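You operate a simulated robot arm through the tools that you are given. There is no shell and no other tool. Be economical: measure what you need, move in short steps, check, and stop when the job is done.

You run a simulated two-armed robot. Do the job below in one go: nothing can be reset, and whatever is moved stays where it is left.

Task
Put the pink cup in the inside of the rinse bowl. Take the teal paper cup on the cooler end of the filling bench and put it away on the ledge of the fruit stand. Put the yogurt white tub from the top of the side table on the steel table left of the grey juicer and the olives white tub on the top of the right unit. Take the narrow food carton labelled "rice" from the top of the side table and put it on top of the brown empty carton there. Put the steel jug on the top of the side table away on the worktop over the washer. Fetch the small juice bottle from the top of the side table and stand it on the deck over the service door. Any order will do. Set down upright: pink cup, teal paper cup, narrow food carton, steel jug, small juice bottle.

The check looks at the end state, three seconds after you hand in, the way a careful person would. Anything else that was tipped, shoved, dropped, spilled or broken makes it a failure.

Robot
Two 7-joint arms with two-finger parallel grippers on one trunk, on a base that drives. Base frame: it is fixed to the floor where the robot stands at the start and does not move with it; the origin is under the middle of the robot, x ahead of it, y to its left, z up; the surface under the hand at the start is at about z = 0.8. Units: m, degrees, N and s.
The left shoulder is at the start at [0.02, 0.138, 1.531], the right one opposite. Places, roughly: deck over the service door [-0.4, 6.7, 0.7]; empty carton [3.5, 7.5, 0.75]; inside of the rinse bowl [-2.8, 0.5, 0.7]; ledge of the fruit stand (15x150 cm) [3.64, 2.52, 1.1]; narrow food carton [3.5, 7.5, 0.75]; pink cup (6x6x7 cm) [0.5, 0, 0.8]; small juice bottle [3.75, 7.75, 0.75]; steel jug (11x8x10 cm) [3.5, 8, 0.8]; steel table left of the grey juicer [3.6, 5.8, 0.7]; teal paper cup (7x6x8 cm) [0.6, -0.1, 0.8]; top of the right unit [0.7, 3.5, 0.7]; white tub [3.75, 7, 0.75]; worktop over the washer (23x31 cm) [-2.74, 1.68, 0.9]. Payload 1.57 kg a hand.
Tool frame (each hand has its own): the origin (TCP) lies between the finger pads and is the grasp point; the fingertips stand 0.03 m ahead of it; z points along the fingers, y is the line along which they close. The gripper opens to 0.08 m. The fingers are 0.017 m wide and 0.012 m thick; the gripper's body (0.04 by 0.082 m) begins 0.08 m behind the TCP.
Orientation is told as [roll, pitch, yaw] about the base's x, y, z axes, in that order, counted from this pose: with the fingers straight down and closing along the base's y, the tool's x points along the base's -x, its y along +y and its z along -z.

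Tools
- The arms move only by the tool step_arm. It takes "left_series", "right_series" or both (then of equal length, played together; a hand with none holds still); each is a list of rows, each a list of 7 numbers: the opening, from 0 (shut) to 1 (fully open), then the shift along the base's x, y, z in units of 25 mm (1.0 is 25 mm), then the turn, a rotation vector about the base's x, y, z in units of 4 degrees (1.0 is 4 degrees). In form: [[claw, tx, ty, tz, wx, wy, wz], ...]. A call has 1 to 8 rows; each row shifts and turns the commanded pose from where the row before left it. A call with a number of a shift or a turn outside -1 to 1 is refused whole. A row lasts 0.2 s, in which the tool goes at most 0.05 m and 8.6 degrees; a call with a longer step from one row to the next is refused whole, and so is a gripper value outside its range. A pose out of reach is approached as far as the arm can. The call stops where the force on the tool passes 40 N (or 10 N more than at its start, if that is more) or the arm is blocked; 0.2 s more then pass. Each finger travels about 0.045 m/s and halts on what it meets, pressing with about 39 N; the grip force reading is that of the motor and also rises with nothing between the fingers. The clock runs only during rows and for 0.2 s after the last one: add rows that do not move to give the fingers time. It gives the time, the measured TCP pose, the force on the tool (base axes), the opening and the grip force at its end, in the units of the frame above (readings bear some noise), with the torque about the TCP (base axes, N m) and any sound that the robot's microphone picked up.
- Cameras (640 x 400 px; columns grow to the right, rows downward): "scene" is now at [0.164, -0.0137, 1.3769]; the picture's right is [-0.21, -0.98, 0.00], its down [-0.85, 0.18, -0.49] and it looks along [0.47, -0.10, -0.87] (base axes); focal length 262 px, centre (320, 200). "left" rides on the left gripper at [0.072, 0.007, -0.122] in its tool frame; the picture's right is [-0.09, 1.00, 0.00], its down [-0.84, -0.08, -0.54] and it looks along [-0.54, -0.05, 0.84] (tool axes); focal length 238 px, centre (320, 200). "right" rides on the right gripper at [0.072, -0.007, -0.122] in its tool frame; the picture's right is [0.09, 1.00, 0.00], its down [-0.84, 0.08, -0.54] and it looks along [-0.54, 0.05, 0.84] (tool axes); focal length 238 px, centre (320, 200).
- snapshot(camera): a new picture of that camera. No time passes.
- slide_trunk(by): slides the trunk up (or, below 0, down) by that many m; the arms and the scene camera ride with it, the base frame stays. It gives what a move gives, with no picture.
- drive_base(legs): drives the robot by 1 to 6 legs, each [ahead, left, turn to the left] in m, m and degrees, along the robot's own axes; the way and the turn of a leg run together, so that a leg with both is an arc; at most 1.5 m and 180 degrees a leg. The arms and the cameras ride along, it lands a little off, and it stops where it bumps. It gives what a move gives.
- turn_head(pan, tilt): turns the head with the scene camera to pan (to the left, within 60 degrees either way) and tilt (down, from -29 to 69), counted from straight ahead of the robot. It gives what a move gives.
- pixel_to_xyz(camera, pixels): for up to 12 pixels [column, row] of the newest picture of that camera ("zoom" is the newest enlarged one), the place [x, y, z] in the base frame of the surface seen there, good to about 0.002 m. No time passes.
- zoom(camera, box): a new picture of the part [left, top, right, bottom] of that camera's present view, enlarged. No time passes.
- sign_off(): hands the job in; it is judged then, once.

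Work in short steps. Measure before you move; look again where a grasp or a placing could have gone wrong, and mend it. You have 138 turns and 172 pictures in all, those below and enlarged ones among them. Open the grippers and draw the arms clear of the work before you hand the job in, unless the task says otherwise; then end with one line.

The tools are called as name(argument=value, ...) on one line, values as JSON. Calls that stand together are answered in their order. step_arm: Moves the arms, as the interface text tells. Its arguments: {"type":"object","properties":{"left_series":{"type":"array","items":{"type":"array","items":{"type":"number"}}},"right_series":{"type":"array","items":{"type":"array","items":{"type":"number"}}}},"required":[]} The other tools are called the same way: slide_trunk (by) slides the trunk up or down; drive_base (legs) drives the base; turn_head (pan, tilt) turns the head that bears the scene camera; snapshot (camera) takes a picture; pixel_to_xyz (camera, pixels) gives the place of the surface under pixels of a picture; zoom (camera, box) takes an enlarged picture of a part of a camera's view; sign_off () hands the job in.

At the start:

```text
clock: 0.0
left_tool_pos: [0.2327, 0.063, 1.1479]
left_orientation: [0.0, 0.0, 0.1]
left_contact_force: [-0.1, 0.2, 0.4]
left_ft_torque: [0.0, 0.02, -0.01]
left_grip_width: 0.0796
left_grasp_force: 0.1
right_tool_pos: [0.2619, -0.1383, 1.1426]
right_orientation: [0.1, -0.1, 0.0]
right_contact_force: [0.9, -0.1, 0.1]
right_ft_torque: [0.0, 0.02, -0.02]
right_grip_width: 0.0802
right_grasp_force: 0.1
trunk travel left (down, up): [-0.906, 0.334]
robot x, y, heading: [0.0005, 0.0033, -0.2]
head pan, tilt: [-12.0, 60.9]
```

scene: 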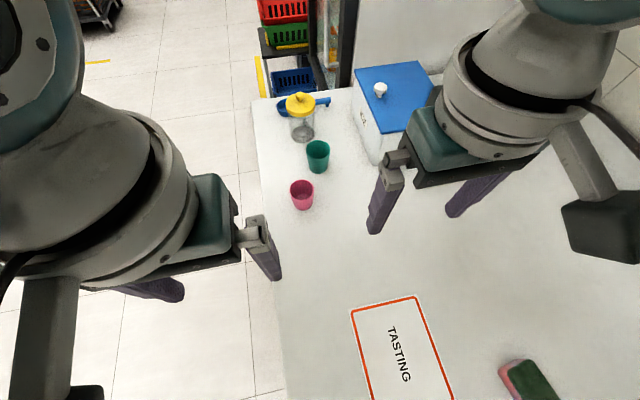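
right: 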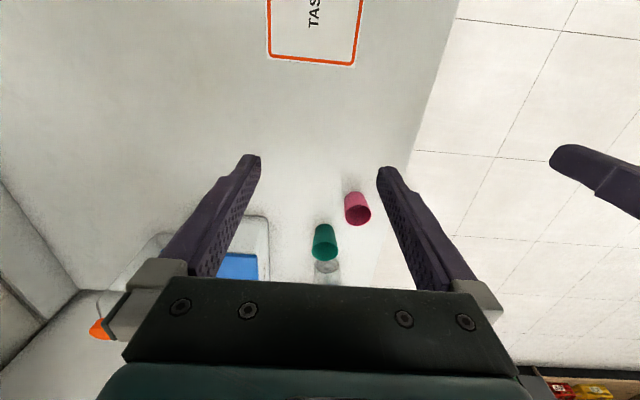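
left: 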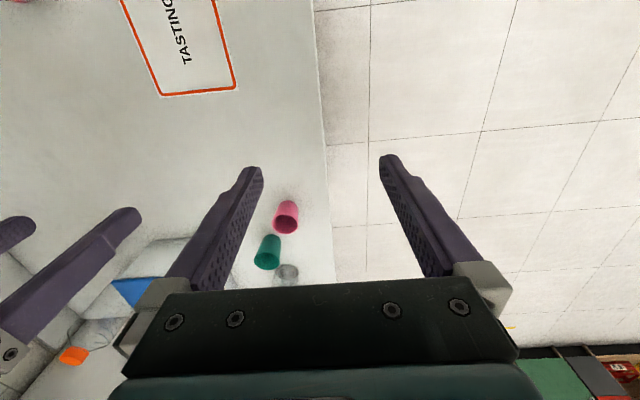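

I see the pink cup at (302,194) and the teal cup at (318,156); I measure them, the table edge and nearby objects.

pixel_to_xyz(camera="scene", pixels=[[302, 185], [302, 208], [292, 187], [313, 187], [318, 146], [318, 172], [307, 148], [329, 148], [300, 135], [265, 190], [280, 330], [370, 150]])

turn_head(pan=0, tilt=30)

snapshot(camera="scene")

```text
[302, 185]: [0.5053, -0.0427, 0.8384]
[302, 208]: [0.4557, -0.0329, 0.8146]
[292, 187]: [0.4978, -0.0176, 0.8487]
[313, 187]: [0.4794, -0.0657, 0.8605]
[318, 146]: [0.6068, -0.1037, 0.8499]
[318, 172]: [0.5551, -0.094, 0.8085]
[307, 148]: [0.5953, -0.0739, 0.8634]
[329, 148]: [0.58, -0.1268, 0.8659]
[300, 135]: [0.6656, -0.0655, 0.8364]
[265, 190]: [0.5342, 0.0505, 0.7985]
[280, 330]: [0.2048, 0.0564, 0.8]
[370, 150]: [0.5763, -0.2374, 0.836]
```

```text
clock: 1.0
left_tool_pos: [0.2342, 0.0626, 1.1488]
left_orientation: [0.0, 0.0, 0.2]
left_contact_force: [-0.1, 0.0, 0.1]
left_ft_torque: [0.0, -0.05, 0.01]
left_grip_width: 0.0802
left_grasp_force: 0.1
right_tool_pos: [0.2607, -0.1376, 1.1429]
right_orientation: [0.0, 0.0, 0.0]
right_contact_force: [-0.1, 0.7, 0.5]
right_ft_torque: [-0.01, -0.04, 0.01]
right_grip_width: 0.0802
right_grasp_force: 0.0
trunk travel left (down, up): [-0.906, 0.334]
robot x, y, heading: [0.0039, 0.0004, 0.2]
head pan, tilt: [0.0, 30.0]
```

```text
168 pictures are left
```

scene: 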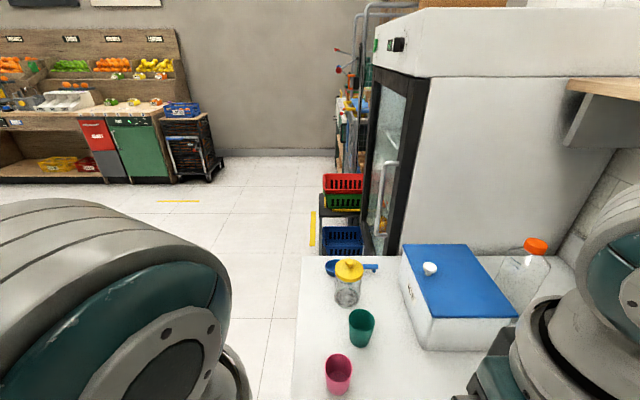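

The cups stand at about (0.48,-0.04) and (0.58,-0.10). I lower the trunk to gain reach, and look down to see how much room the base has in front.

slide_trunk(by=-0.22)

turn_head(pan=0, tilt=69)

snapshot(camera="scene")

```text
clock: 3.3
left_tool_pos: [0.2331, 0.0612, 0.9277]
left_orientation: [-0.1, 0.1, 0.0]
left_contact_force: [-0.1, -0.2, -0.1]
left_ft_torque: [0.02, 0.04, 0.02]
left_grip_width: 0.0799
left_grasp_force: 0.1
right_tool_pos: [0.2613, -0.138, 0.9235]
right_orientation: [0.0, -0.1, -0.1]
right_contact_force: [0.7, 0.5, 0.7]
right_ft_torque: [0.0, 0.01, 0.0]
right_grip_width: 0.0802
right_grasp_force: 0.0
trunk travel left (down, up): [-0.686, 0.554]
robot x, y, heading: [-0.0009, 0.0008, 0.0]
head pan, tilt: [0.0, 30.0]
```

```text
clock: 4.3
left_tool_pos: [0.2339, 0.0623, 0.9285]
left_orientation: [0.0, 0.0, 0.0]
left_contact_force: [-0.6, -0.3, -0.2]
left_ft_torque: [0.02, 0.01, -0.01]
left_grip_width: 0.0799
left_grasp_force: 0.1
right_tool_pos: [0.2609, -0.1384, 0.9241]
right_orientation: [0.0, -0.1, -0.1]
right_contact_force: [0.3, 0.1, 0.5]
right_ft_torque: [-0.03, 0.01, 0.01]
right_grip_width: 0.08
right_grasp_force: 0.0
trunk travel left (down, up): [-0.686, 0.554]
robot x, y, heading: [0.0007, 0.0034, 0.1]
head pan, tilt: [0.0, 68.8]
```

```text
167 pictures are left
```

scene: 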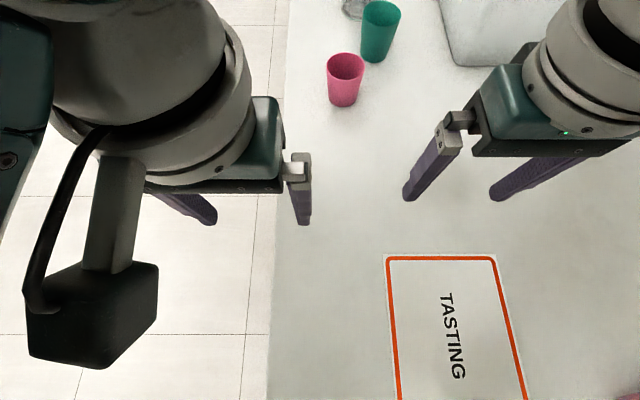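

The table continues to the robot, so I'll test the arm's reach first. Right hand goes ahead at its present height (tips at 0.894, above the cups' tops at 0.87).

step_arm(right_series=[[1, 1, 0, 0.4, 0, 0, 0], [1, 1, 0, 0.4, 0, 0, 0], [1, 1, 0, 0, 0, 0, 0], [1, 1, 0, 0, 0, 0, 0], [1, 1, 0, 0, 0, 0, 0], [1, 1, 0, 0, 0, 0, 0], [1, 1, 0, 0, 0, 0, 0], [1, 1, 0, 0, 0, 0, 0]])

```text
clock: 6.1
left_tool_pos: [0.2338, 0.0616, 0.9279]
left_orientation: [0.0, 0.0, 0.0]
left_contact_force: [-0.5, 0.1, -0.1]
left_ft_torque: [-0.01, -0.02, -0.04]
left_grip_width: 0.08
left_grasp_force: 0.2
right_tool_pos: [0.4505, -0.1376, 0.9442]
right_orientation: [0.0, -0.2, 0.1]
right_contact_force: [-0.2, 0.4, -0.1]
right_ft_torque: [0.03, -0.01, 0.01]
right_grip_width: 0.0802
right_grasp_force: 0.2
right hand out of reach, approached as far as the arm can: row 8
trunk travel left (down, up): [-0.686, 0.554]
robot x, y, heading: [0.0001, -0.0024, 0.2]
head pan, tilt: [0.0, 68.8]
```

The arm runs out at x=0.45. I measure the near table edge to see how close the base can stand to the bench.

pixel_to_xyz(camera="scene", pixels=[[320, 398], [268, 390], [280, 200], [345, 60], [345, 75], [380, 10], [380, 45], [445, 10]])

turn_head(pan=60, tilt=69)

snapshot(camera="scene")

```text
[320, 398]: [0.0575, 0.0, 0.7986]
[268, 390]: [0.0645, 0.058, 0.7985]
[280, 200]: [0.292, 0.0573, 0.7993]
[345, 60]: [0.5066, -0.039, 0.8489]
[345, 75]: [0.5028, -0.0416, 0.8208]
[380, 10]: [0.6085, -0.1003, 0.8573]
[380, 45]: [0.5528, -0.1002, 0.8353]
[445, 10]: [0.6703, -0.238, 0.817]
```

```text
clock: 7.4
left_tool_pos: [0.2328, 0.0623, 0.9286]
left_orientation: [0.0, 0.0, 0.0]
left_contact_force: [-0.3, -0.1, 0.8]
left_ft_torque: [-0.04, 0.0, 0.02]
left_grip_width: 0.0797
left_grasp_force: 0.0
right_tool_pos: [0.4503, -0.1376, 0.9442]
right_orientation: [0.0, 0.0, 0.0]
right_contact_force: [0.3, -0.1, 0.1]
right_ft_torque: [0.01, -0.02, 0.0]
right_grip_width: 0.0802
right_grasp_force: 0.1
trunk travel left (down, up): [-0.686, 0.554]
robot x, y, heading: [-0.0011, 0.0023, -0.1]
head pan, tilt: [60.0, 68.8]
```

```text
166 pictures are left
```

scene: 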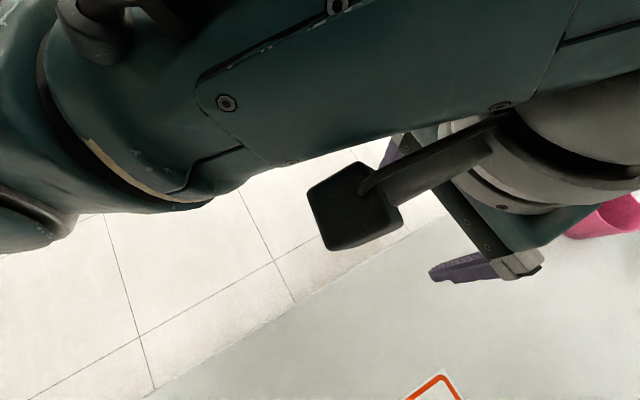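

The bench reaches at least as near as x=0.06, but the base may fit beneath. I try a small 0.05 m drive ahead.

drive_base(legs=[[0.05, 0, 0]])

turn_head(pan=0, tilt=55)

snapshot(camera="scene")

```text
clock: 8.4
left_tool_pos: [0.2824, 0.0602, 0.9281]
left_orientation: [0.0, 0.0, 0.0]
left_contact_force: [0.0, 0.5, 0.1]
left_ft_torque: [0.01, -0.02, 0.01]
left_grip_width: 0.0798
left_grasp_force: 0.1
right_tool_pos: [0.5004, -0.1381, 0.9433]
right_orientation: [0.0, 0.0, 0.1]
right_contact_force: [0.3, -1.0, 0.4]
right_ft_torque: [-0.01, -0.01, 0.01]
right_grip_width: 0.0802
right_grasp_force: 0.0
trunk travel left (down, up): [-0.686, 0.554]
robot x, y, heading: [0.0496, -0.0025, -0.2]
head pan, tilt: [60.0, 68.8]
```

```text
clock: 9.7
left_tool_pos: [0.2835, 0.0619, 0.9289]
left_orientation: [0.0, 0.0, 0.1]
left_contact_force: [0.6, 0.6, 0.5]
left_ft_torque: [-0.02, -0.02, -0.03]
left_grip_width: 0.0803
left_grasp_force: 0.2
right_tool_pos: [0.4993, -0.138, 0.9432]
right_orientation: [0.0, 0.0, 0.0]
right_contact_force: [0.2, 0.2, 0.0]
right_ft_torque: [-0.01, 0.02, 0.0]
right_grip_width: 0.0799
right_grasp_force: 0.0
trunk travel left (down, up): [-0.686, 0.554]
robot x, y, heading: [0.0526, -0.0017, -0.1]
head pan, tilt: [0.0, 55.0]
```

```text
165 pictures are left
```

scene: 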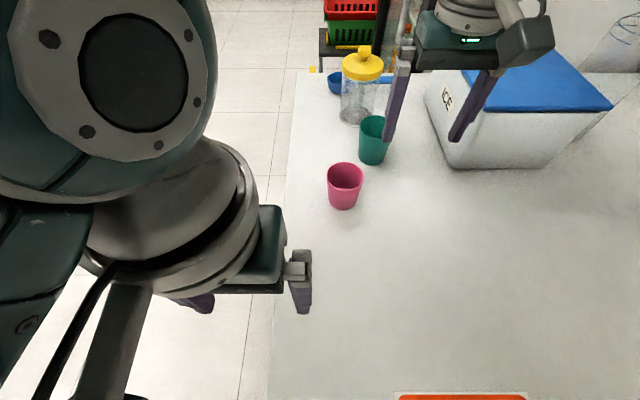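

No bump. I drive 0.07 m more and line the right hand up with the teal cup.

drive_base(legs=[[0.07, 0, 0]])

step_arm(right_series=[[1, 0, 0.8, 0.3, 0, 0, 0], [1, 0, 0.7, 0, 0, 0, 0]])

snapshot(camera="right")

snapshot(camera="scene")

```text
clock: 10.7
left_tool_pos: [0.3525, 0.0636, 0.9276]
left_orientation: [0.0, 0.0, 0.1]
left_contact_force: [0.2, -0.4, -0.9]
left_ft_torque: [-0.01, 0.01, 0.0]
left_grip_width: 0.0799
left_grasp_force: 0.0
right_tool_pos: [0.5699, -0.1367, 0.9433]
right_orientation: [0.0, -0.1, 0.1]
right_contact_force: [1.2, -0.5, 0.0]
right_ft_torque: [-0.03, 0.02, 0.02]
right_grip_width: 0.08
right_grasp_force: 0.1
trunk travel left (down, up): [-0.686, 0.554]
robot x, y, heading: [0.1203, 0.0034, -0.1]
head pan, tilt: [0.0, 55.0]
```

```text
clock: 11.3
left_tool_pos: [0.3539, 0.0633, 0.928]
left_orientation: [0.0, 0.0, 0.1]
left_contact_force: [0.0, 0.9, -0.1]
left_ft_torque: [-0.02, 0.02, -0.01]
left_grip_width: 0.0799
left_grasp_force: 0.1
right_tool_pos: [0.5663, -0.1008, 0.9498]
right_orientation: [0.1, 0.0, 0.1]
right_contact_force: [0.2, -1.3, 0.4]
right_ft_torque: [0.05, 0.0, 0.01]
right_grip_width: 0.0801
right_grasp_force: 0.1
trunk travel left (down, up): [-0.686, 0.554]
robot x, y, heading: [0.121, -0.0021, -0.1]
head pan, tilt: [0.0, 55.0]
```

```text
164 pictures are left
```

right: 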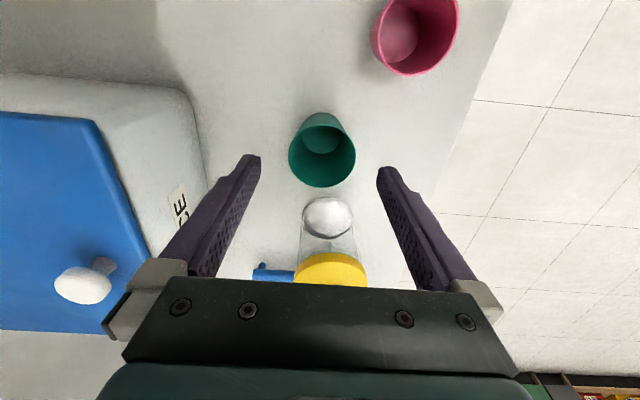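

```text
163 pictures are left
```

scene: 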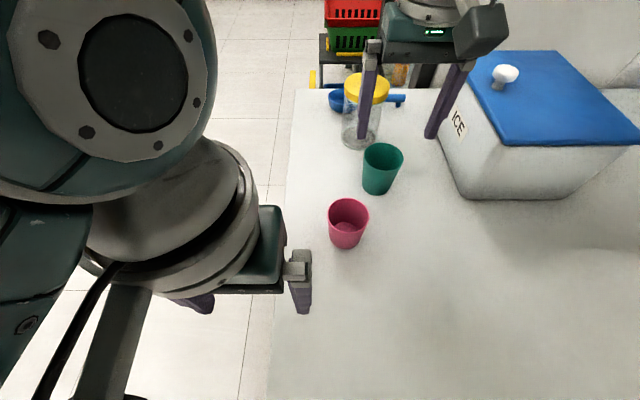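

I measure the teal cup rim in the right camera, rim at about (322,160), and the pink one.

pixel_to_xyz(camera="right", pixels=[[289, 155], [355, 155], [322, 186], [322, 116], [320, 145], [373, 35], [457, 25]])

pixel_to_xyz(camera="scene", pixels=[[364, 152], [402, 156], [380, 192], [330, 208], [367, 210], [348, 200], [346, 246], [372, 75], [472, 100], [350, 115]])

```text
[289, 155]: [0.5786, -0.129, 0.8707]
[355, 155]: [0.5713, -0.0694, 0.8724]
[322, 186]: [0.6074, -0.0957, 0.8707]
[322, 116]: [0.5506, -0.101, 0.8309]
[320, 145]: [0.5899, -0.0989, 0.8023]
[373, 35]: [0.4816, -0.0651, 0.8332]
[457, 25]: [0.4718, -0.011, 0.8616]
```

```text
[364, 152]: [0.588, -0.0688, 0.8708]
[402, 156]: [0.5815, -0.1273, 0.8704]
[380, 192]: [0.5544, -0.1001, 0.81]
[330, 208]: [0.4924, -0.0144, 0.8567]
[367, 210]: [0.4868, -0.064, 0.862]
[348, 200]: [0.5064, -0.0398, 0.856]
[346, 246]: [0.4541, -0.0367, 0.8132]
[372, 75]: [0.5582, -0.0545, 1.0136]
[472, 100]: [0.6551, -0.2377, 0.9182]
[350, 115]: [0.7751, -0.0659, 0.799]
```

Teal cup centre is (0.577,-0.099), rim 0.872; pink (0.479,-0.039), rim 0.864. To reach lower comfortably I pull the right hand back and drive 0.06 m more.

step_arm(right_series=[[1, -1, 0, 0, 0, 0, 0], [1, -1, 0, 0, 0, 0, 0]])

drive_base(legs=[[0.06, 0, 0]])

```text
clock: 11.9
left_tool_pos: [0.3527, 0.0625, 0.9265]
left_orientation: [0.0, 0.0, 0.1]
left_contact_force: [-0.1, 0.5, -0.8]
left_ft_torque: [0.04, -0.01, -0.01]
left_grip_width: 0.0799
left_grasp_force: 0.1
right_tool_pos: [0.558, -0.0916, 0.938]
right_orientation: [0.1, 0.2, 0.1]
right_contact_force: [-0.3, 0.6, 0.7]
right_ft_torque: [-0.03, 0.02, 0.03]
right_grip_width: 0.0798
right_grasp_force: 0.0
right hand out of reach, approached as far as the arm can: row 1, 2
trunk travel left (down, up): [-0.686, 0.554]
robot x, y, heading: [0.1198, 0.0008, 0.2]
head pan, tilt: [0.0, 55.0]
```

```text
clock: 12.8
left_tool_pos: [0.4141, 0.0633, 0.9284]
left_orientation: [0.1, 0.0, 0.1]
left_contact_force: [0.3, -0.2, -0.6]
left_ft_torque: [-0.02, -0.01, -0.01]
left_grip_width: 0.0798
left_grasp_force: 0.1
right_tool_pos: [0.6194, -0.092, 0.9392]
right_orientation: [0.0, 0.1, 0.0]
right_contact_force: [0.2, -0.1, -0.2]
right_ft_torque: [0.0, 0.02, 0.01]
right_grip_width: 0.08
right_grasp_force: 0.1
trunk travel left (down, up): [-0.686, 0.554]
robot x, y, heading: [0.1798, 0.0004, -0.2]
head pan, tilt: [0.0, 55.0]
```

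The commanded pose had run ahead of the hand; I move back in two rows and read where it settles.

step_arm(right_series=[[1, -1, -0.2, 0, 0, 0, 0], [1, -1, 0, 0, 0, 0, 0], [1, 0, 0, 0, 0, 0, 0]])

```text
clock: 13.7
left_tool_pos: [0.4138, 0.0619, 0.9272]
left_orientation: [0.1, 0.1, 0.1]
left_contact_force: [0.1, -0.3, 0.5]
left_ft_torque: [0.0, -0.01, 0.01]
left_grip_width: 0.08
left_grasp_force: 0.0
right_tool_pos: [0.61, -0.087, 0.9235]
right_orientation: [-0.2, 0.3, 0.2]
right_contact_force: [0.0, 0.0, -0.7]
right_ft_torque: [0.01, 0.0, 0.02]
right_grip_width: 0.0803
right_grasp_force: 0.0
right hand out of reach, approached as far as the arm can: row 1, 2
trunk travel left (down, up): [-0.686, 0.554]
robot x, y, heading: [0.1809, 0.0021, -0.0]
head pan, tilt: [0.0, 55.0]
```

The hand hangs up on what seems a joint limit; I lift it and bring it outward to free it.

step_arm(right_series=[[1, 0, -0.5, 1, 0, 0, 0], [1, 0, -0.5, 1, 0, 0, 0], [1, 0, 0, 0, 0, 0, 0]])

snapshot(camera="scene")

```text
clock: 14.4
left_tool_pos: [0.413, 0.0612, 0.9289]
left_orientation: [0.0, 0.1, 0.1]
left_contact_force: [0.4, 0.5, -0.1]
left_ft_torque: [0.0, 0.0, -0.02]
left_grip_width: 0.0798
left_grasp_force: 0.0
right_tool_pos: [0.6302, -0.1055, 0.9654]
right_orientation: [0.0, 0.2, 0.1]
right_contact_force: [0.0, 0.0, -0.2]
right_ft_torque: [0.0, -0.01, -0.01]
right_grip_width: 0.0802
right_grasp_force: 0.0
right hand out of reach, approached as far as the arm can: row 1, 2
trunk travel left (down, up): [-0.686, 0.554]
robot x, y, heading: [0.1807, -0.0042, 0.1]
head pan, tilt: [0.0, 55.0]
```

```text
162 pictures are left
```

scene: 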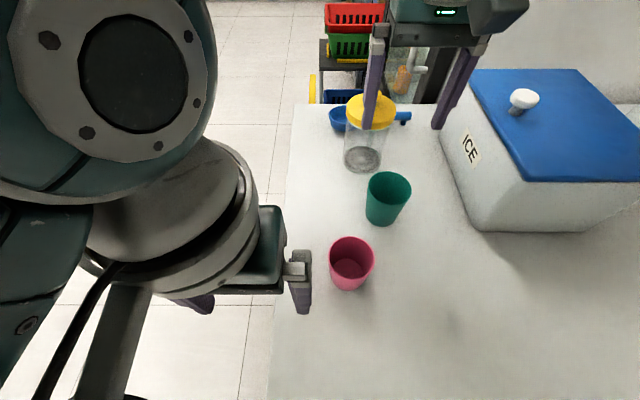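

The arm seems locked straight on its reach sphere. I command it well backward and upward to make the elbow bend.

step_arm(right_series=[[1, -1, -0.5, 0.5, 0, 0, 0], [1, -1, -0.5, 0.5, 0, 0, 0], [1, -1, -0.5, 0.5, 0, 0, 0], [1, 0, 0, 0, 0, 0, 0], [1, 0, 0, 0, 0, 0, 0]])

```text
clock: 15.7
left_tool_pos: [0.4134, 0.0632, 0.9282]
left_orientation: [0.0, 0.0, 0.1]
left_contact_force: [0.5, -0.4, -0.3]
left_ft_torque: [0.01, 0.02, 0.01]
left_grip_width: 0.08
left_grasp_force: 0.0
right_tool_pos: [0.6395, -0.1283, 0.9789]
right_orientation: [0.0, 0.3, 0.2]
right_contact_force: [-0.6, 0.7, 0.2]
right_ft_torque: [-0.02, 0.02, 0.01]
right_grip_width: 0.0801
right_grasp_force: 0.0
right hand out of reach, approached as far as the arm can: row 1, 2, 3
trunk travel left (down, up): [-0.686, 0.554]
robot x, y, heading: [0.1813, -0.0018, 0.2]
head pan, tilt: [0.0, 55.0]
```

Distances fit an almost straight elbow (radius shrinking slowly). I wiggle the tool's orientation while holding the inward command.

step_arm(right_series=[[1, 0, 0, 0, 0, 1, 0], [1, 0, 0, 0, 0, 1, 0], [1, 0, 0, 0, 0, 1, 0], [1, 0, 0, 0, 0, 1, 0], [1, 0, 0, 0, 0, -1, 0], [1, 0, 0, 0, 0, -1, 0], [1, 0, 0, 0, 0, -1, 0], [1, 0, 0, 0, 0, -1, 0]])

```text
clock: 17.4
left_tool_pos: [0.415, 0.063, 0.9284]
left_orientation: [0.0, 0.2, 0.1]
left_contact_force: [0.1, 0.0, 0.4]
left_ft_torque: [0.01, 0.0, -0.01]
left_grip_width: 0.0801
left_grasp_force: 0.0
right_tool_pos: [0.6396, -0.1338, 0.976]
right_orientation: [-0.2, 0.2, 0.2]
right_contact_force: [-0.6, -0.4, -0.6]
right_ft_torque: [0.0, 0.01, -0.03]
right_grip_width: 0.0802
right_grasp_force: 0.1
right hand out of reach, approached as far as the arm can: row 1, 2, 3, 4, 5, 6, 7, 8
trunk travel left (down, up): [-0.686, 0.554]
robot x, y, heading: [0.1782, 0.0002, 0.1]
head pan, tilt: [0.0, 55.0]
```

Still stuck; I pitch the fingers forward (wrist inward) and watch whether the arm follows.

step_arm(right_series=[[1, 0, 0, 0, 0, -1, 0], [1, 0, 0, 0, 0, -1, 0], [1, 0, 0, 0, 0, -1, 0], [1, 0, 0, 0, 0, -1, 0], [1, 0, 0, 0, 0, -1, 0], [1, 0, 0, 0, 0, -1, 0], [1, 0, 0, 0, 0, 0, 0], [1, 0, 0, 0, 0, 0, 0]])

snapshot(camera="scene")

```text
clock: 19.2
left_tool_pos: [0.4158, 0.0622, 0.9291]
left_orientation: [0.0, -0.1, 0.1]
left_contact_force: [0.2, 0.1, 0.8]
left_ft_torque: [-0.01, 0.0, -0.04]
left_grip_width: 0.0801
left_grasp_force: 0.1
right_tool_pos: [0.7152, -0.1209, 0.9612]
right_orientation: [0.1, -24.7, 0.2]
right_contact_force: [-2.5, -1.4, 36.7]
right_ft_torque: [1.57, -0.09, 0.13]
right_grip_width: 0.0794
right_grasp_force: 0.0
right hand out of reach, approached as far as the arm can: row 1, 2, 3, 4, 5, 6
trunk travel left (down, up): [-0.686, 0.554]
robot x, y, heading: [0.1802, -0.0008, 0.0]
head pan, tilt: [0.0, 55.0]
```

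```text
161 pictures are left
```

scene: 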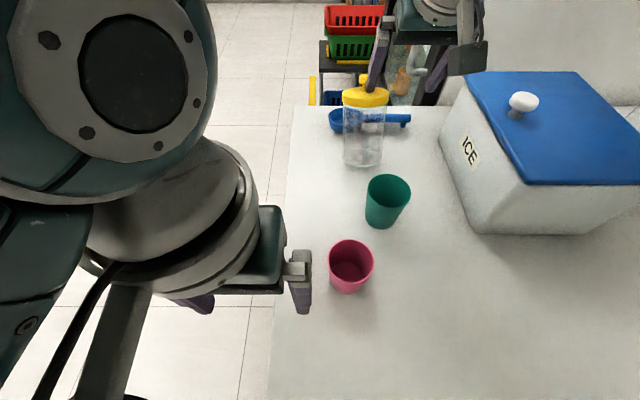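

The finger is touching the jar's lid with 37 N — I lift straight off with the trunk at once.

slide_trunk(by=0.12)

snapshot(camera="scene")

```text
clock: 20.8
left_tool_pos: [0.4139, 0.0625, 1.0474]
left_orientation: [0.0, 0.1, 0.1]
left_contact_force: [0.5, 0.0, 0.0]
left_ft_torque: [0.01, 0.0, 0.0]
left_grip_width: 0.0801
left_grasp_force: 0.1
right_tool_pos: [0.7097, -0.1207, 1.0753]
right_orientation: [-0.1, -23.9, 0.2]
right_contact_force: [0.1, 0.2, 0.0]
right_ft_torque: [-0.02, 0.0, -0.01]
right_grip_width: 0.08
right_grasp_force: 0.0
trunk travel left (down, up): [-0.806, 0.434]
robot x, y, heading: [0.1791, 0.0006, -0.1]
head pan, tilt: [0.0, 55.0]
```

```text
160 pictures are left
```

scene: 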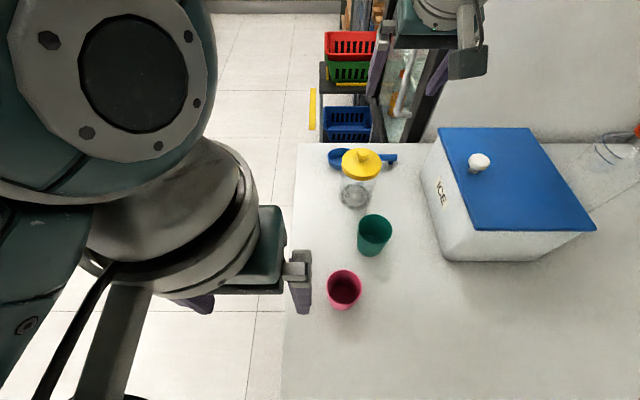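

Jar still stands in place. With clear air now, I command the hand upward and level it, since tangential motion should flex the elbow.

step_arm(right_series=[[1, 0, 0, 1, 0, 1, 0], [1, 0, 0, 1, 0, 1, 0], [1, 0, 0, 1, 0, 1, 0], [1, 0, 0, 1, 0, 1, 0], [1, 0, 0, 1, 0, 1, 0], [1, 0, 0, 1, 0, 1, 0], [1, 0, 0, 1, 0, 0, 0], [1, 0, 0, 1, 0, 0, 0]])

```text
clock: 22.8
left_tool_pos: [0.4136, 0.0622, 1.048]
left_orientation: [0.0, 0.2, 0.1]
left_contact_force: [-0.5, 0.0, -0.2]
left_ft_torque: [-0.01, 0.0, 0.02]
left_grip_width: 0.0798
left_grasp_force: 0.1
right_tool_pos: [0.6423, -0.1334, 1.2415]
right_orientation: [0.4, 4.3, 0.1]
right_contact_force: [0.0, -0.2, -0.3]
right_ft_torque: [0.01, -0.03, -0.02]
right_grip_width: 0.0801
right_grasp_force: 0.0
right hand out of reach, approached as far as the arm can: row 2, 3, 4, 5, 6, 8
trunk travel left (down, up): [-0.806, 0.434]
robot x, y, heading: [0.1827, -0.0006, -0.0]
head pan, tilt: [0.0, 55.0]
stopped in row 8 (right hand): the arm was blocked; the commanded pose is now the measured one
```

Commanded and measured poses agree now. I test backing off.

step_arm(right_series=[[1, -1, 0, 0, 0, -0.5, 0], [1, -1, 0, 0, 0, -0.5, 0], [1, -1, 0, 0, 0, 0, 0], [1, -1, 0, 0, 0, 0, 0]])

```text
clock: 23.8
left_tool_pos: [0.4143, 0.0621, 1.048]
left_orientation: [0.0, 0.1, 0.1]
left_contact_force: [-0.1, 0.3, 0.2]
left_ft_torque: [0.02, 0.01, 0.02]
left_grip_width: 0.0799
left_grasp_force: 0.0
right_tool_pos: [0.6468, -0.1204, 1.2346]
right_orientation: [0.7, 2.1, -0.5]
right_contact_force: [-0.3, -0.3, 0.5]
right_ft_torque: [0.01, 0.02, 0.04]
right_grip_width: 0.0801
right_grasp_force: 0.1
right hand out of reach, approached as far as the arm can: row 1, 2, 3, 4
trunk travel left (down, up): [-0.806, 0.434]
robot x, y, heading: [0.1782, 0.0004, -0.1]
head pan, tilt: [0.0, 55.0]
```

Moving toward +y earlier shrank the radius (elbow flexes inward), so I command +y together with -x.

step_arm(right_series=[[1, -0.5, 1, 0, 0, 0, 0], [1, -0.5, 1, 0, 0, 0, 0], [1, -0.5, 1, 0, 0, 0, 0], [1, -0.5, 1, 0, 0, 0, 0], [1, 0, 1, 0, 0, 0, 0], [1, 0, 0, 0, 0, 0, 0]])

```text
clock: 25.1
left_tool_pos: [0.4128, 0.0624, 1.0482]
left_orientation: [0.0, 0.1, 0.1]
left_contact_force: [-0.1, 0.7, -0.7]
left_ft_torque: [0.02, 0.03, 0.03]
left_grip_width: 0.0801
left_grasp_force: 0.1
right_tool_pos: [0.6165, 0.0059, 1.2489]
right_orientation: [0.1, 0.1, 0.1]
right_contact_force: [-0.2, 0.8, 0.3]
right_ft_torque: [0.04, 0.01, 0.02]
right_grip_width: 0.08
right_grasp_force: 0.0
right hand out of reach, approached as far as the arm can: row 1, 2, 3, 4, 5
trunk travel left (down, up): [-0.806, 0.434]
robot x, y, heading: [0.1788, 0.0002, 0.1]
head pan, tilt: [0.0, 55.0]
```

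Still on the sphere; I try the opposite tangent, well outward (-y) and back, all in free air.

step_arm(right_series=[[1, 0, -1, 0, 0, 0, 0], [1, 0, -1, 0, 0, 0, 0], [1, 0, -1, 0, 0, 0, 0], [1, 0, -1, 0, 0, 0, 0], [1, -1, -1, 0, 0, 0, 0], [1, -1, -1, 0, 0, 0, 0], [1, -1, -1, 0, 0, 0, 0], [1, -1, -1, 0, 0, 0, 0]])

turn_head(pan=-40, tilt=20)

snapshot(camera="scene")

```text
clock: 26.4
left_tool_pos: [0.4152, 0.0628, 1.0481]
left_orientation: [0.0, 0.1, 0.2]
left_contact_force: [-0.7, -0.4, 0.8]
left_ft_torque: [-0.03, -0.01, 0.0]
left_grip_width: 0.0799
left_grasp_force: 0.1
right_tool_pos: [0.6197, -0.0326, 1.2375]
right_orientation: [-0.7, 2.7, 9.3]
right_contact_force: [-0.5, -0.1, 0.5]
right_ft_torque: [-0.02, 0.03, -0.01]
right_grip_width: 0.0799
right_grasp_force: 0.0
right hand out of reach, approached as far as the arm can: row 1, 2, 3, 4, 5, 6
trunk travel left (down, up): [-0.806, 0.434]
robot x, y, heading: [0.1831, -0.0016, 0.0]
head pan, tilt: [0.0, 55.0]
stopped in row 6 (right hand): the arm was blocked; the commanded pose is now the measured one
```

```text
clock: 27.4
left_tool_pos: [0.4143, 0.0629, 1.0472]
left_orientation: [0.0, 0.2, 0.1]
left_contact_force: [-0.2, 0.2, -0.7]
left_ft_torque: [0.01, -0.01, -0.01]
left_grip_width: 0.08
left_grasp_force: 0.3
right_tool_pos: [0.6205, -0.0326, 1.2376]
right_orientation: [-0.7, 2.7, 9.4]
right_contact_force: [0.9, -0.9, 0.5]
right_ft_torque: [0.01, 0.03, -0.02]
right_grip_width: 0.0802
right_grasp_force: 0.0
trunk travel left (down, up): [-0.806, 0.434]
robot x, y, heading: [0.1809, 0.0019, 0.2]
head pan, tilt: [-40.0, 20.0]
```

```text
159 pictures are left
```

scene: 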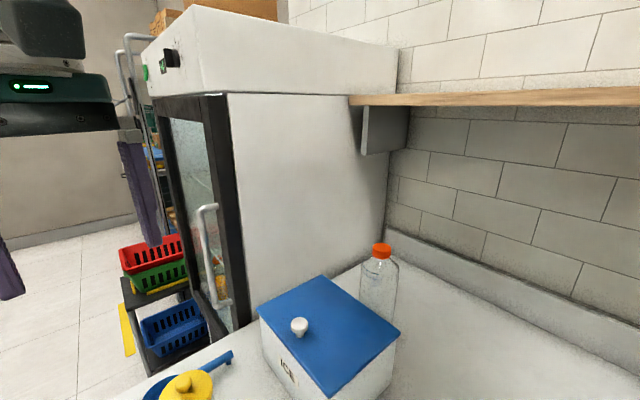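

The last move shows the orientation lagging (joints in a larger rearrangement). I continue gently in the same direction with idle rows.

step_arm(right_series=[[1, 0, -0.5, 0, 0, 0, 0], [1, 0, 0, 0, 0, 0, 0], [1, -0.5, -0.5, 0, 0, 0, 0], [1, 0, 0, 0, 0, 0, 0], [1, -0.5, -0.5, 0, 0, 0, 0], [1, 0, 0, 0, 0, 0, 0]])

```text
clock: 28.9
left_tool_pos: [0.4141, 0.0616, 1.0475]
left_orientation: [0.0, 0.0, 0.1]
left_contact_force: [0.8, 0.5, -0.1]
left_ft_torque: [0.02, 0.02, -0.04]
left_grip_width: 0.08
left_grasp_force: 0.0
right_tool_pos: [0.6234, -0.0469, 1.234]
right_orientation: [-0.7, 3.1, 10.3]
right_contact_force: [0.2, -0.6, 1.0]
right_ft_torque: [0.0, 0.0, 0.0]
right_grip_width: 0.0797
right_grasp_force: 0.0
right hand out of reach, approached as far as the arm can: row 1, 3, 5
trunk travel left (down, up): [-0.806, 0.434]
robot x, y, heading: [0.1833, 0.0018, 0.2]
head pan, tilt: [-40.0, 20.0]
```

I build up a big inward command (-x 0.2 m) with levelled yaw to see if it breaks loose.

step_arm(right_series=[[1, -1, -0.4, 0, 0, 0, -0.5], [1, -1, -0.4, 0, 0, 0, -0.5], [1, -1, -0.4, 0, 0, 0, -0.5], [1, -1, -0.4, 0, 0, 0, -0.5], [1, -1, -0.4, 0, 0, 0, -0.5], [1, -1, -0.4, 0, 0, 0, 0], [1, -1, -0.4, 0, 0, 0, 0], [1, -1, -0.4, 0, 0, 0, 0]])

```text
clock: 30.6
left_tool_pos: [0.4135, 0.0629, 1.0477]
left_orientation: [-0.1, 0.1, 0.1]
left_contact_force: [-0.5, -0.8, 0.7]
left_ft_torque: [0.0, 0.01, 0.03]
left_grip_width: 0.08
left_grasp_force: 0.1
right_tool_pos: [0.6224, -0.0495, 1.2338]
right_orientation: [-1.0, 4.0, 0.7]
right_contact_force: [0.2, -0.4, 0.0]
right_ft_torque: [-0.02, 0.02, -0.02]
right_grip_width: 0.0803
right_grasp_force: 0.1
right hand out of reach, approached as far as the arm can: row 1, 2, 3, 4, 5, 6, 7, 8
trunk travel left (down, up): [-0.806, 0.434]
robot x, y, heading: [0.1791, 0.001, 0.3]
head pan, tilt: [-40.0, 20.0]
```

The present command may be too folded; the start pose (0.26 ahead, 0.39 below the shoulder) was surely valid, so I lower the command to just that.

step_arm(right_series=[[1, 0, 0, -1, 0, 0, 0], [1, 0, 0, -1, 0, 0, 0], [1, 0.5, 0, -1, 0, 0, 0], [1, 0.5, 0, -1, 0, 0, 0], [1, 0.5, 0, -1, 0, 0, 0], [1, 0.5, 0, -1, 0, 0, 0], [1, 0, 0, -1, 0, 0, 0], [1, 0, 0, -0.5, 0, 0, 0]])

```text
clock: 32.5
left_tool_pos: [0.4135, 0.0622, 1.0484]
left_orientation: [0.0, 0.0, 0.1]
left_contact_force: [0.8, -0.8, 0.1]
left_ft_torque: [0.02, -0.01, 0.01]
left_grip_width: 0.0799
left_grasp_force: 0.1
right_tool_pos: [0.6128, -0.0791, 1.0708]
right_orientation: [-0.8, 2.3, -0.7]
right_contact_force: [-0.7, 0.3, 0.3]
right_ft_torque: [0.01, 0.03, -0.01]
right_grip_width: 0.08
right_grasp_force: 0.1
right hand out of reach, approached as far as the arm can: row 3, 4, 5, 6, 7, 8
trunk travel left (down, up): [-0.806, 0.434]
robot x, y, heading: [0.1783, 0.002, 0.1]
head pan, tilt: [-40.0, 20.0]
```

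Rows 1–2 were in reach and the radius shrank a little; I give it idle rows with this valid command.

step_arm(right_series=[[1, 0, 0, 0.05, 0, 0, 0], [1, 0, 0, 0.05, 0, 0, 0], [1, 0, 0, 0.05, 0, 0, 0], [1, 0, 0, 0.05, 0, 0, 0], [1, 0, 0, 0.05, 0, 0, 0], [1, 0, 0, 0.05, 0, 0, 0], [1, 0, 0, 0.05, 0, 0, 0], [1, 0, 0, 0.05, 0, 0, 0]])

```text
clock: 34.2
left_tool_pos: [0.4138, 0.0633, 1.0491]
left_orientation: [0.0, 0.1, 0.1]
left_contact_force: [0.6, -0.5, -0.5]
left_ft_torque: [-0.01, -0.01, -0.02]
left_grip_width: 0.08
left_grasp_force: 0.1
right_tool_pos: [0.6134, -0.0809, 1.0796]
right_orientation: [-0.7, 2.5, -0.5]
right_contact_force: [-0.4, 0.6, 0.4]
right_ft_torque: [0.01, 0.0, -0.01]
right_grip_width: 0.0802
right_grasp_force: 0.1
trunk travel left (down, up): [-0.806, 0.434]
robot x, y, heading: [0.178, 0.0005, 0.0]
head pan, tilt: [-40.0, 20.0]
```

No out-of-reach now: commands are being clamped to the reached pose, so big inward steps fail. I try very small inward steps.

step_arm(right_series=[[1, -0.1, 0, 0, 0, 0, 0], [1, -0.1, 0, 0, 0, 0, 0], [1, -0.1, 0, 0, 0, 0, 0], [1, -0.2, 0, 0, 0, 0, 0], [1, -0.3, 0, 0, 0, 0, 0], [1, -0.4, 0, 0, 0, 0, 0], [1, -0.5, 0, 0, 0, 0, 0], [1, -0.5, 0, 0, 0, 0, 0]])

```text
clock: 36.0
left_tool_pos: [0.4142, 0.063, 1.0485]
left_orientation: [0.0, 0.1, 0.1]
left_contact_force: [-0.2, 0.5, 0.3]
left_ft_torque: [-0.02, 0.01, 0.0]
left_grip_width: 0.08
left_grasp_force: 0.1
right_tool_pos: [0.6071, -0.0719, 1.0698]
right_orientation: [-0.8, 2.5, -0.7]
right_contact_force: [0.0, 0.9, -0.7]
right_ft_torque: [0.02, 0.0, -0.03]
right_grip_width: 0.08
right_grasp_force: 0.0
right hand out of reach, approached as far as the arm can: row 1, 3, 4, 5, 6, 7, 8
trunk travel left (down, up): [-0.806, 0.434]
robot x, y, heading: [0.1766, 0.0012, -0.2]
head pan, tilt: [-40.0, 20.0]
```

Going up slowly was accepted and it draws the wrist inside the sphere, so I go up in moderate steps.

step_arm(right_series=[[1, 0, 0, 0.3, 0, 0, 0], [1, 0, 0, 0.4, 0, 0, 0], [1, 0, 0, 0.5, 0, 0, 0], [1, 0, 0, 0.5, 0, 0, 0], [1, 0, 0, 0.5, 0, 0, 0], [1, 0, 0, 0.5, 0, 0, 0], [1, 0, 0, 0.5, 0, 0, 0], [1, 0, 0, 0.5, 0, 0, 0]])

```text
clock: 37.9
left_tool_pos: [0.4128, 0.0623, 1.0488]
left_orientation: [0.1, 0.1, 0.1]
left_contact_force: [0.1, -1.1, -1.2]
left_ft_torque: [0.0, -0.02, 0.01]
left_grip_width: 0.0799
left_grasp_force: 0.0
right_tool_pos: [0.6272, -0.0649, 1.1559]
right_orientation: [-0.8, 2.5, -0.5]
right_contact_force: [-0.5, -0.1, 0.1]
right_ft_torque: [0.02, 0.0, -0.04]
right_grip_width: 0.0799
right_grasp_force: 0.0
right hand out of reach, approached as far as the arm can: row 2, 3, 5, 6, 8
trunk travel left (down, up): [-0.806, 0.434]
robot x, y, heading: [0.1803, 0.0032, 0.1]
head pan, tilt: [-40.0, 20.0]
```

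It still slides on the sphere. I try a long run up and slightly inward, with steps tangential to the sphere, to accumulate elbow flexion.

step_arm(right_series=[[1, 0, 0.2, 0.8, 0, 0, 0], [1, -0.1, 0.2, 0.8, 0, 0, 0], [1, -0.2, 0.2, 0.8, 0, 0, 0], [1, -0.3, 0.2, 0.8, 0, 0, 0], [1, -0.4, 0.2, 0.8, 0, 0, 0], [1, -0.5, 0.2, 0.8, 0, 0, 0], [1, -0.6, 0.2, 0.8, 0, 0, 0], [1, -0.7, 0.2, 0.8, 0, 0, 0]])

```text
clock: 39.6
left_tool_pos: [0.4135, 0.0622, 1.0482]
left_orientation: [0.1, 0.0, 0.2]
left_contact_force: [-0.8, 0.0, -0.7]
left_ft_torque: [0.0, -0.01, 0.02]
left_grip_width: 0.0798
left_grasp_force: 0.0
right_tool_pos: [0.5771, 0.0022, 1.2528]
right_orientation: [3.9, 12.7, 0.2]
right_contact_force: [-0.3, -0.4, 0.6]
right_ft_torque: [0.01, -0.01, -0.03]
right_grip_width: 0.08
right_grasp_force: 0.1
right hand out of reach, approached as far as the arm can: row 2, 3, 4, 5, 6, 7, 8
trunk travel left (down, up): [-0.806, 0.434]
robot x, y, heading: [0.1786, -0.0013, 0.0]
head pan, tilt: [-40.0, 20.0]
stopped in row 8 (right hand): the arm was blocked; the commanded pose is now the measured one
```

Height 1.25 is a wrist limit. I take a look at the arm's configuration before trying more.

turn_head(pan=-25, tilt=-10)

snapshot(camera="scene")

snapshot(camera="left")

```text
clock: 40.6
left_tool_pos: [0.4135, 0.0624, 1.0484]
left_orientation: [0.0, 0.1, 0.1]
left_contact_force: [-0.1, -0.2, 0.0]
left_ft_torque: [0.02, 0.0, 0.02]
left_grip_width: 0.0799
left_grasp_force: 0.0
right_tool_pos: [0.578, 0.0016, 1.2527]
right_orientation: [4.0, 12.6, 0.1]
right_contact_force: [0.2, 0.8, 0.7]
right_ft_torque: [0.01, -0.01, 0.03]
right_grip_width: 0.0802
right_grasp_force: 0.1
trunk travel left (down, up): [-0.806, 0.434]
robot x, y, heading: [0.1765, -0.0003, -0.1]
head pan, tilt: [-25.0, -10.0]
```

```text
158 pictures are left
```

scene: 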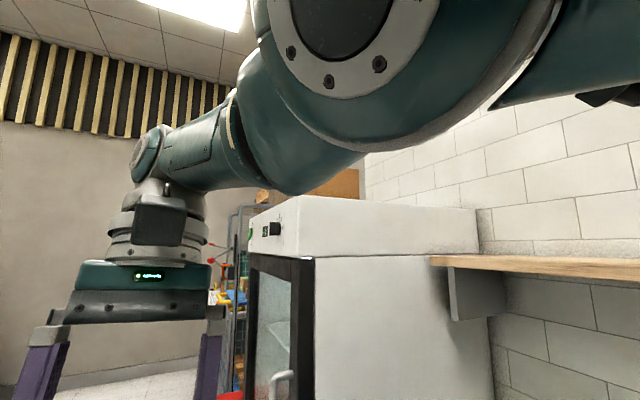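

```text
157 pictures are left
```

left: 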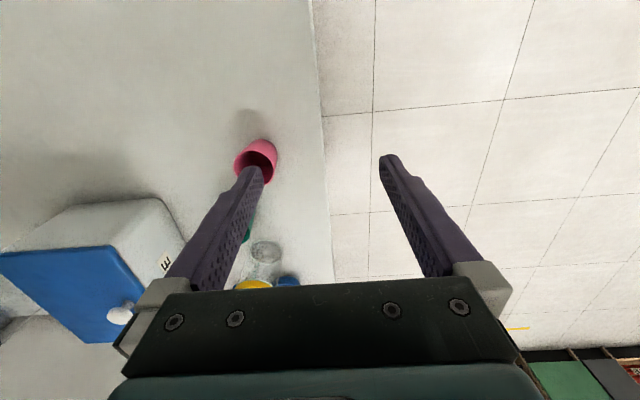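

I return toward the pose where the limit was first met, (0.63,-0.138,1.064) with level tool, to then retreat along the original path.

step_arm(right_series=[[1, 0.2, -0.6, -0.9, -0.12, -0.4, 0], [1, 0.2, -0.6, -0.9, -0.12, -0.4, 0], [1, 0.2, -0.6, -0.9, -0.12, -0.4, 0], [1, 0.2, -0.6, -0.9, -0.12, -0.4, 0], [1, 0.1, -0.6, -0.9, -0.12, -0.4, 0], [1, 0.1, -0.6, -0.9, -0.12, -0.4, 0], [1, 0, -0.6, -0.9, -0.12, -0.4, 0], [1, 0, -0.6, -0.9, -0.12, -0.4, 0]])

```text
clock: 42.4
left_tool_pos: [0.4154, 0.0626, 1.0494]
left_orientation: [0.0, 0.0, 0.1]
left_contact_force: [-0.2, 0.0, -0.5]
left_ft_torque: [0.0, -0.01, -0.03]
left_grip_width: 0.0801
left_grasp_force: 0.1
right_tool_pos: [0.6279, -0.1108, 1.0685]
right_orientation: [0.0, -0.1, -0.4]
right_contact_force: [0.1, 0.2, 0.1]
right_ft_torque: [0.03, 0.02, -0.02]
right_grip_width: 0.08
right_grasp_force: 0.0
right hand out of reach, approached as far as the arm can: row 1, 2, 3, 4, 6, 8
trunk travel left (down, up): [-0.806, 0.434]
robot x, y, heading: [0.1825, -0.0004, -0.2]
head pan, tilt: [-25.0, -10.0]
```

Close to that point now. I try the outward direction with small retreat.

step_arm(right_series=[[1, 0, -0.5, -0.1, 0, 0, 0], [1, 0, -0.5, 0, 0, 0, 0], [1, 0, -0.5, 0, 0, 0, 0], [1, -0.2, -0.5, 0, 0, 0, 0], [1, -0.3, -0.4, 0, 0, 0, 0], [1, -0.4, -0.2, 0, 0, 0, 0], [1, -0.5, 0, 0, 0, 0, 0], [1, -0.5, 0, 0, 0, 0, 0]])

```text
clock: 44.2
left_tool_pos: [0.4138, 0.0615, 1.0494]
left_orientation: [-0.1, 0.0, 0.1]
left_contact_force: [0.3, -0.2, 0.5]
left_ft_torque: [0.02, -0.01, 0.0]
left_grip_width: 0.0799
left_grasp_force: 0.1
right_tool_pos: [0.6287, -0.1731, 1.0495]
right_orientation: [0.1, -0.1, -0.3]
right_contact_force: [0.3, 0.0, 0.0]
right_ft_torque: [-0.01, 0.02, 0.04]
right_grip_width: 0.0801
right_grasp_force: 0.0
right hand out of reach, approached as far as the arm can: row 2, 4, 5, 6, 7, 8
trunk travel left (down, up): [-0.806, 0.434]
robot x, y, heading: [0.1793, 0.0004, 0.1]
head pan, tilt: [-25.0, -10.0]
```

I test whether a yaw of the tool frees the arm: rows pairing yaw with retreat.

step_arm(right_series=[[1, -0.3, 0, 0, 0, 0, 1], [1, -0.3, 0, 0, 0, 0, 1], [1, -0.3, 0, 0, 0, 0, 1], [1, -0.3, 0, 0, 0, 0, 1], [1, -0.3, 0, 0, 0, 0, 1], [1, -0.3, 0, 0, 0, 0, 1], [1, -0.3, 0, 0, 0, 0, 1], [1, -0.3, 0, 0, 0, 0, 1]])

turn_head(pan=-40, tilt=-29)

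snapshot(camera="scene")

```text
clock: 46.0
left_tool_pos: [0.4148, 0.0612, 1.0489]
left_orientation: [0.0, 0.0, 0.1]
left_contact_force: [-0.2, -0.1, 0.4]
left_ft_torque: [-0.01, -0.02, -0.02]
left_grip_width: 0.0799
left_grasp_force: 0.1
right_tool_pos: [0.6181, -0.1699, 1.0267]
right_orientation: [0.2, 0.0, 31.9]
right_contact_force: [0.6, 0.3, 0.0]
right_ft_torque: [0.02, -0.02, -0.01]
right_grip_width: 0.0799
right_grasp_force: 0.2
right hand out of reach, approached as far as the arm can: row 1, 2, 3, 4, 5, 6, 7, 8
trunk travel left (down, up): [-0.806, 0.434]
robot x, y, heading: [0.1803, -0.0017, 0.3]
head pan, tilt: [-25.0, -10.0]
```

```text
clock: 46.8
left_tool_pos: [0.4136, 0.0632, 1.0475]
left_orientation: [0.0, 0.0, 0.0]
left_contact_force: [0.9, 0.3, -1.2]
left_ft_torque: [-0.01, 0.03, -0.02]
left_grip_width: 0.08
left_grasp_force: 0.0
right_tool_pos: [0.6186, -0.1691, 1.0275]
right_orientation: [0.2, 0.0, 31.7]
right_contact_force: [-1.2, 0.1, -0.1]
right_ft_torque: [0.01, -0.04, -0.01]
right_grip_width: 0.0799
right_grasp_force: 0.0
trunk travel left (down, up): [-0.806, 0.434]
robot x, y, heading: [0.1807, 0.0025, 0.2]
head pan, tilt: [-40.0, -28.6]
```

```text
156 pictures are left
```

scene: 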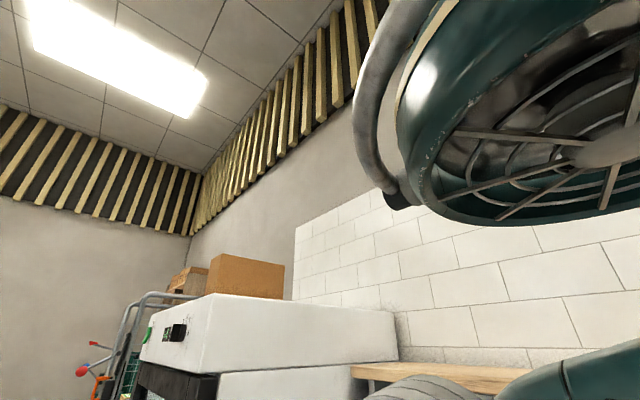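

I look a bit lower to see the whole right arm now.

turn_head(pan=-45, tilt=12)

snapshot(camera="scene")

```text
clock: 47.9
left_tool_pos: [0.4146, 0.0614, 1.0489]
left_orientation: [-0.1, 0.1, 0.1]
left_contact_force: [0.4, 0.1, 0.2]
left_ft_torque: [0.0, 0.04, -0.02]
left_grip_width: 0.0801
left_grasp_force: 0.1
right_tool_pos: [0.6186, -0.1704, 1.0277]
right_orientation: [0.2, 0.0, 31.7]
right_contact_force: [0.7, -0.5, 0.2]
right_ft_torque: [0.01, -0.02, -0.02]
right_grip_width: 0.0799
right_grasp_force: 0.1
trunk travel left (down, up): [-0.806, 0.434]
robot x, y, heading: [0.176, 0.0015, 0.1]
head pan, tilt: [-45.0, 12.0]
```

```text
155 pictures are left
```

scene: 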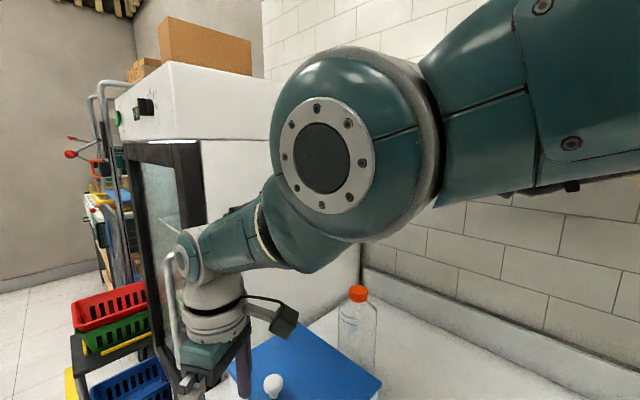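

The elbow hinge is horizontal with the elbow up, so moving the hand DOWN should flex it. I raise the trunk for clearance, undo the yaw and command well down.

slide_trunk(by=0.3)

step_arm(right_series=[[1, 0, 0, -1, 0, 0, -1], [1, 0, 0, -1, 0, 0, -1], [1, 0, 0, -1, 0, 0, -1], [1, 0, 0, -1, 0, 0, -1], [1, 0, 0, -1, 0, 0, -1], [1, 0, 0, -1, 0, 0, -1], [1, 0, 0, -1, 0, 0, -1], [1, 0, 0, -1, 0, 0, -1]])

snapshot(camera="scene")

```text
clock: 50.9
left_tool_pos: [0.4139, 0.062, 1.3482]
left_orientation: [0.0, 0.0, 0.1]
left_contact_force: [-0.2, 0.1, -0.1]
left_ft_torque: [0.0, 0.0, 0.02]
left_grip_width: 0.0799
left_grasp_force: 0.1
right_tool_pos: [0.6186, -0.1687, 1.3276]
right_orientation: [0.1, 0.1, 31.7]
right_contact_force: [0.0, 0.0, 1.0]
right_ft_torque: [0.01, -0.01, 0.02]
right_grip_width: 0.0798
right_grasp_force: 0.2
trunk travel left (down, up): [-1.106, 0.134]
robot x, y, heading: [0.1808, -0.0037, -0.1]
head pan, tilt: [-45.0, 12.0]
```

```text
clock: 52.7
left_tool_pos: [0.4148, 0.0628, 1.3484]
left_orientation: [0.1, 0.0, 0.1]
left_contact_force: [-0.1, -0.3, -0.3]
left_ft_torque: [0.02, 0.01, -0.04]
left_grip_width: 0.0803
left_grasp_force: 0.0
right_tool_pos: [0.5271, -0.174, 1.1948]
right_orientation: [0.1, -0.1, -0.4]
right_contact_force: [-0.5, 0.8, 0.8]
right_ft_torque: [0.03, 0.04, 0.0]
right_grip_width: 0.0799
right_grasp_force: 0.0
right hand out of reach, approached as far as the arm can: row 1, 2, 3, 4, 5, 6, 7, 8
trunk travel left (down, up): [-1.106, 0.134]
robot x, y, heading: [0.1762, 0.0025, -0.0]
head pan, tilt: [-45.0, 12.0]
```

```text
154 pictures are left
```

scene: 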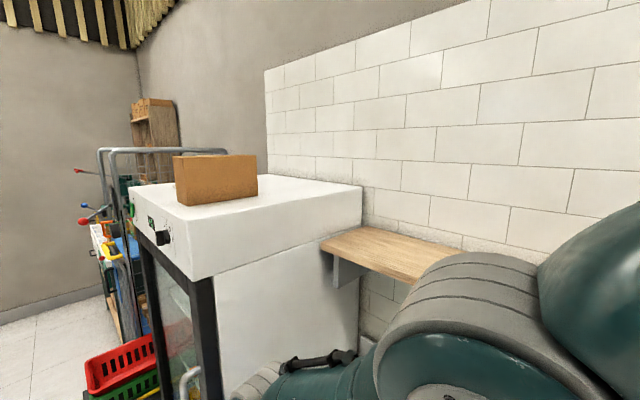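

It slid down the sphere again. Here a purely vertical rise goes partly inward; I test that with small steps.

step_arm(right_series=[[1, 0, 0, 0.1, 0, 0, 0], [1, 0, 0, 0.1, 0, 0, 0], [1, 0, 0, 0.1, 0, 0, 0], [1, 0, 0, 0.2, 0, 0, 0], [1, 0, 0, 0.2, 0, 0, 0], [1, 0, 0, 0.3, 0, 0, 0], [1, 0, 0, 0.4, 0, 0, 0], [1, 0, 0, 0.5, 0, 0, 0]])

```text
clock: 54.5
left_tool_pos: [0.4144, 0.0621, 1.3488]
left_orientation: [0.0, 0.0, 0.1]
left_contact_force: [0.8, -0.1, -0.1]
left_ft_torque: [-0.01, 0.01, 0.0]
left_grip_width: 0.0799
left_grasp_force: 0.1
right_tool_pos: [0.5279, -0.1735, 1.2439]
right_orientation: [0.2, 0.0, -0.5]
right_contact_force: [-0.2, 1.2, 1.0]
right_ft_torque: [0.0, 0.0, 0.0]
right_grip_width: 0.0799
right_grasp_force: 0.0
trunk travel left (down, up): [-1.106, 0.134]
robot x, y, heading: [0.1798, 0.0017, 0.2]
head pan, tilt: [-45.0, 12.0]
```

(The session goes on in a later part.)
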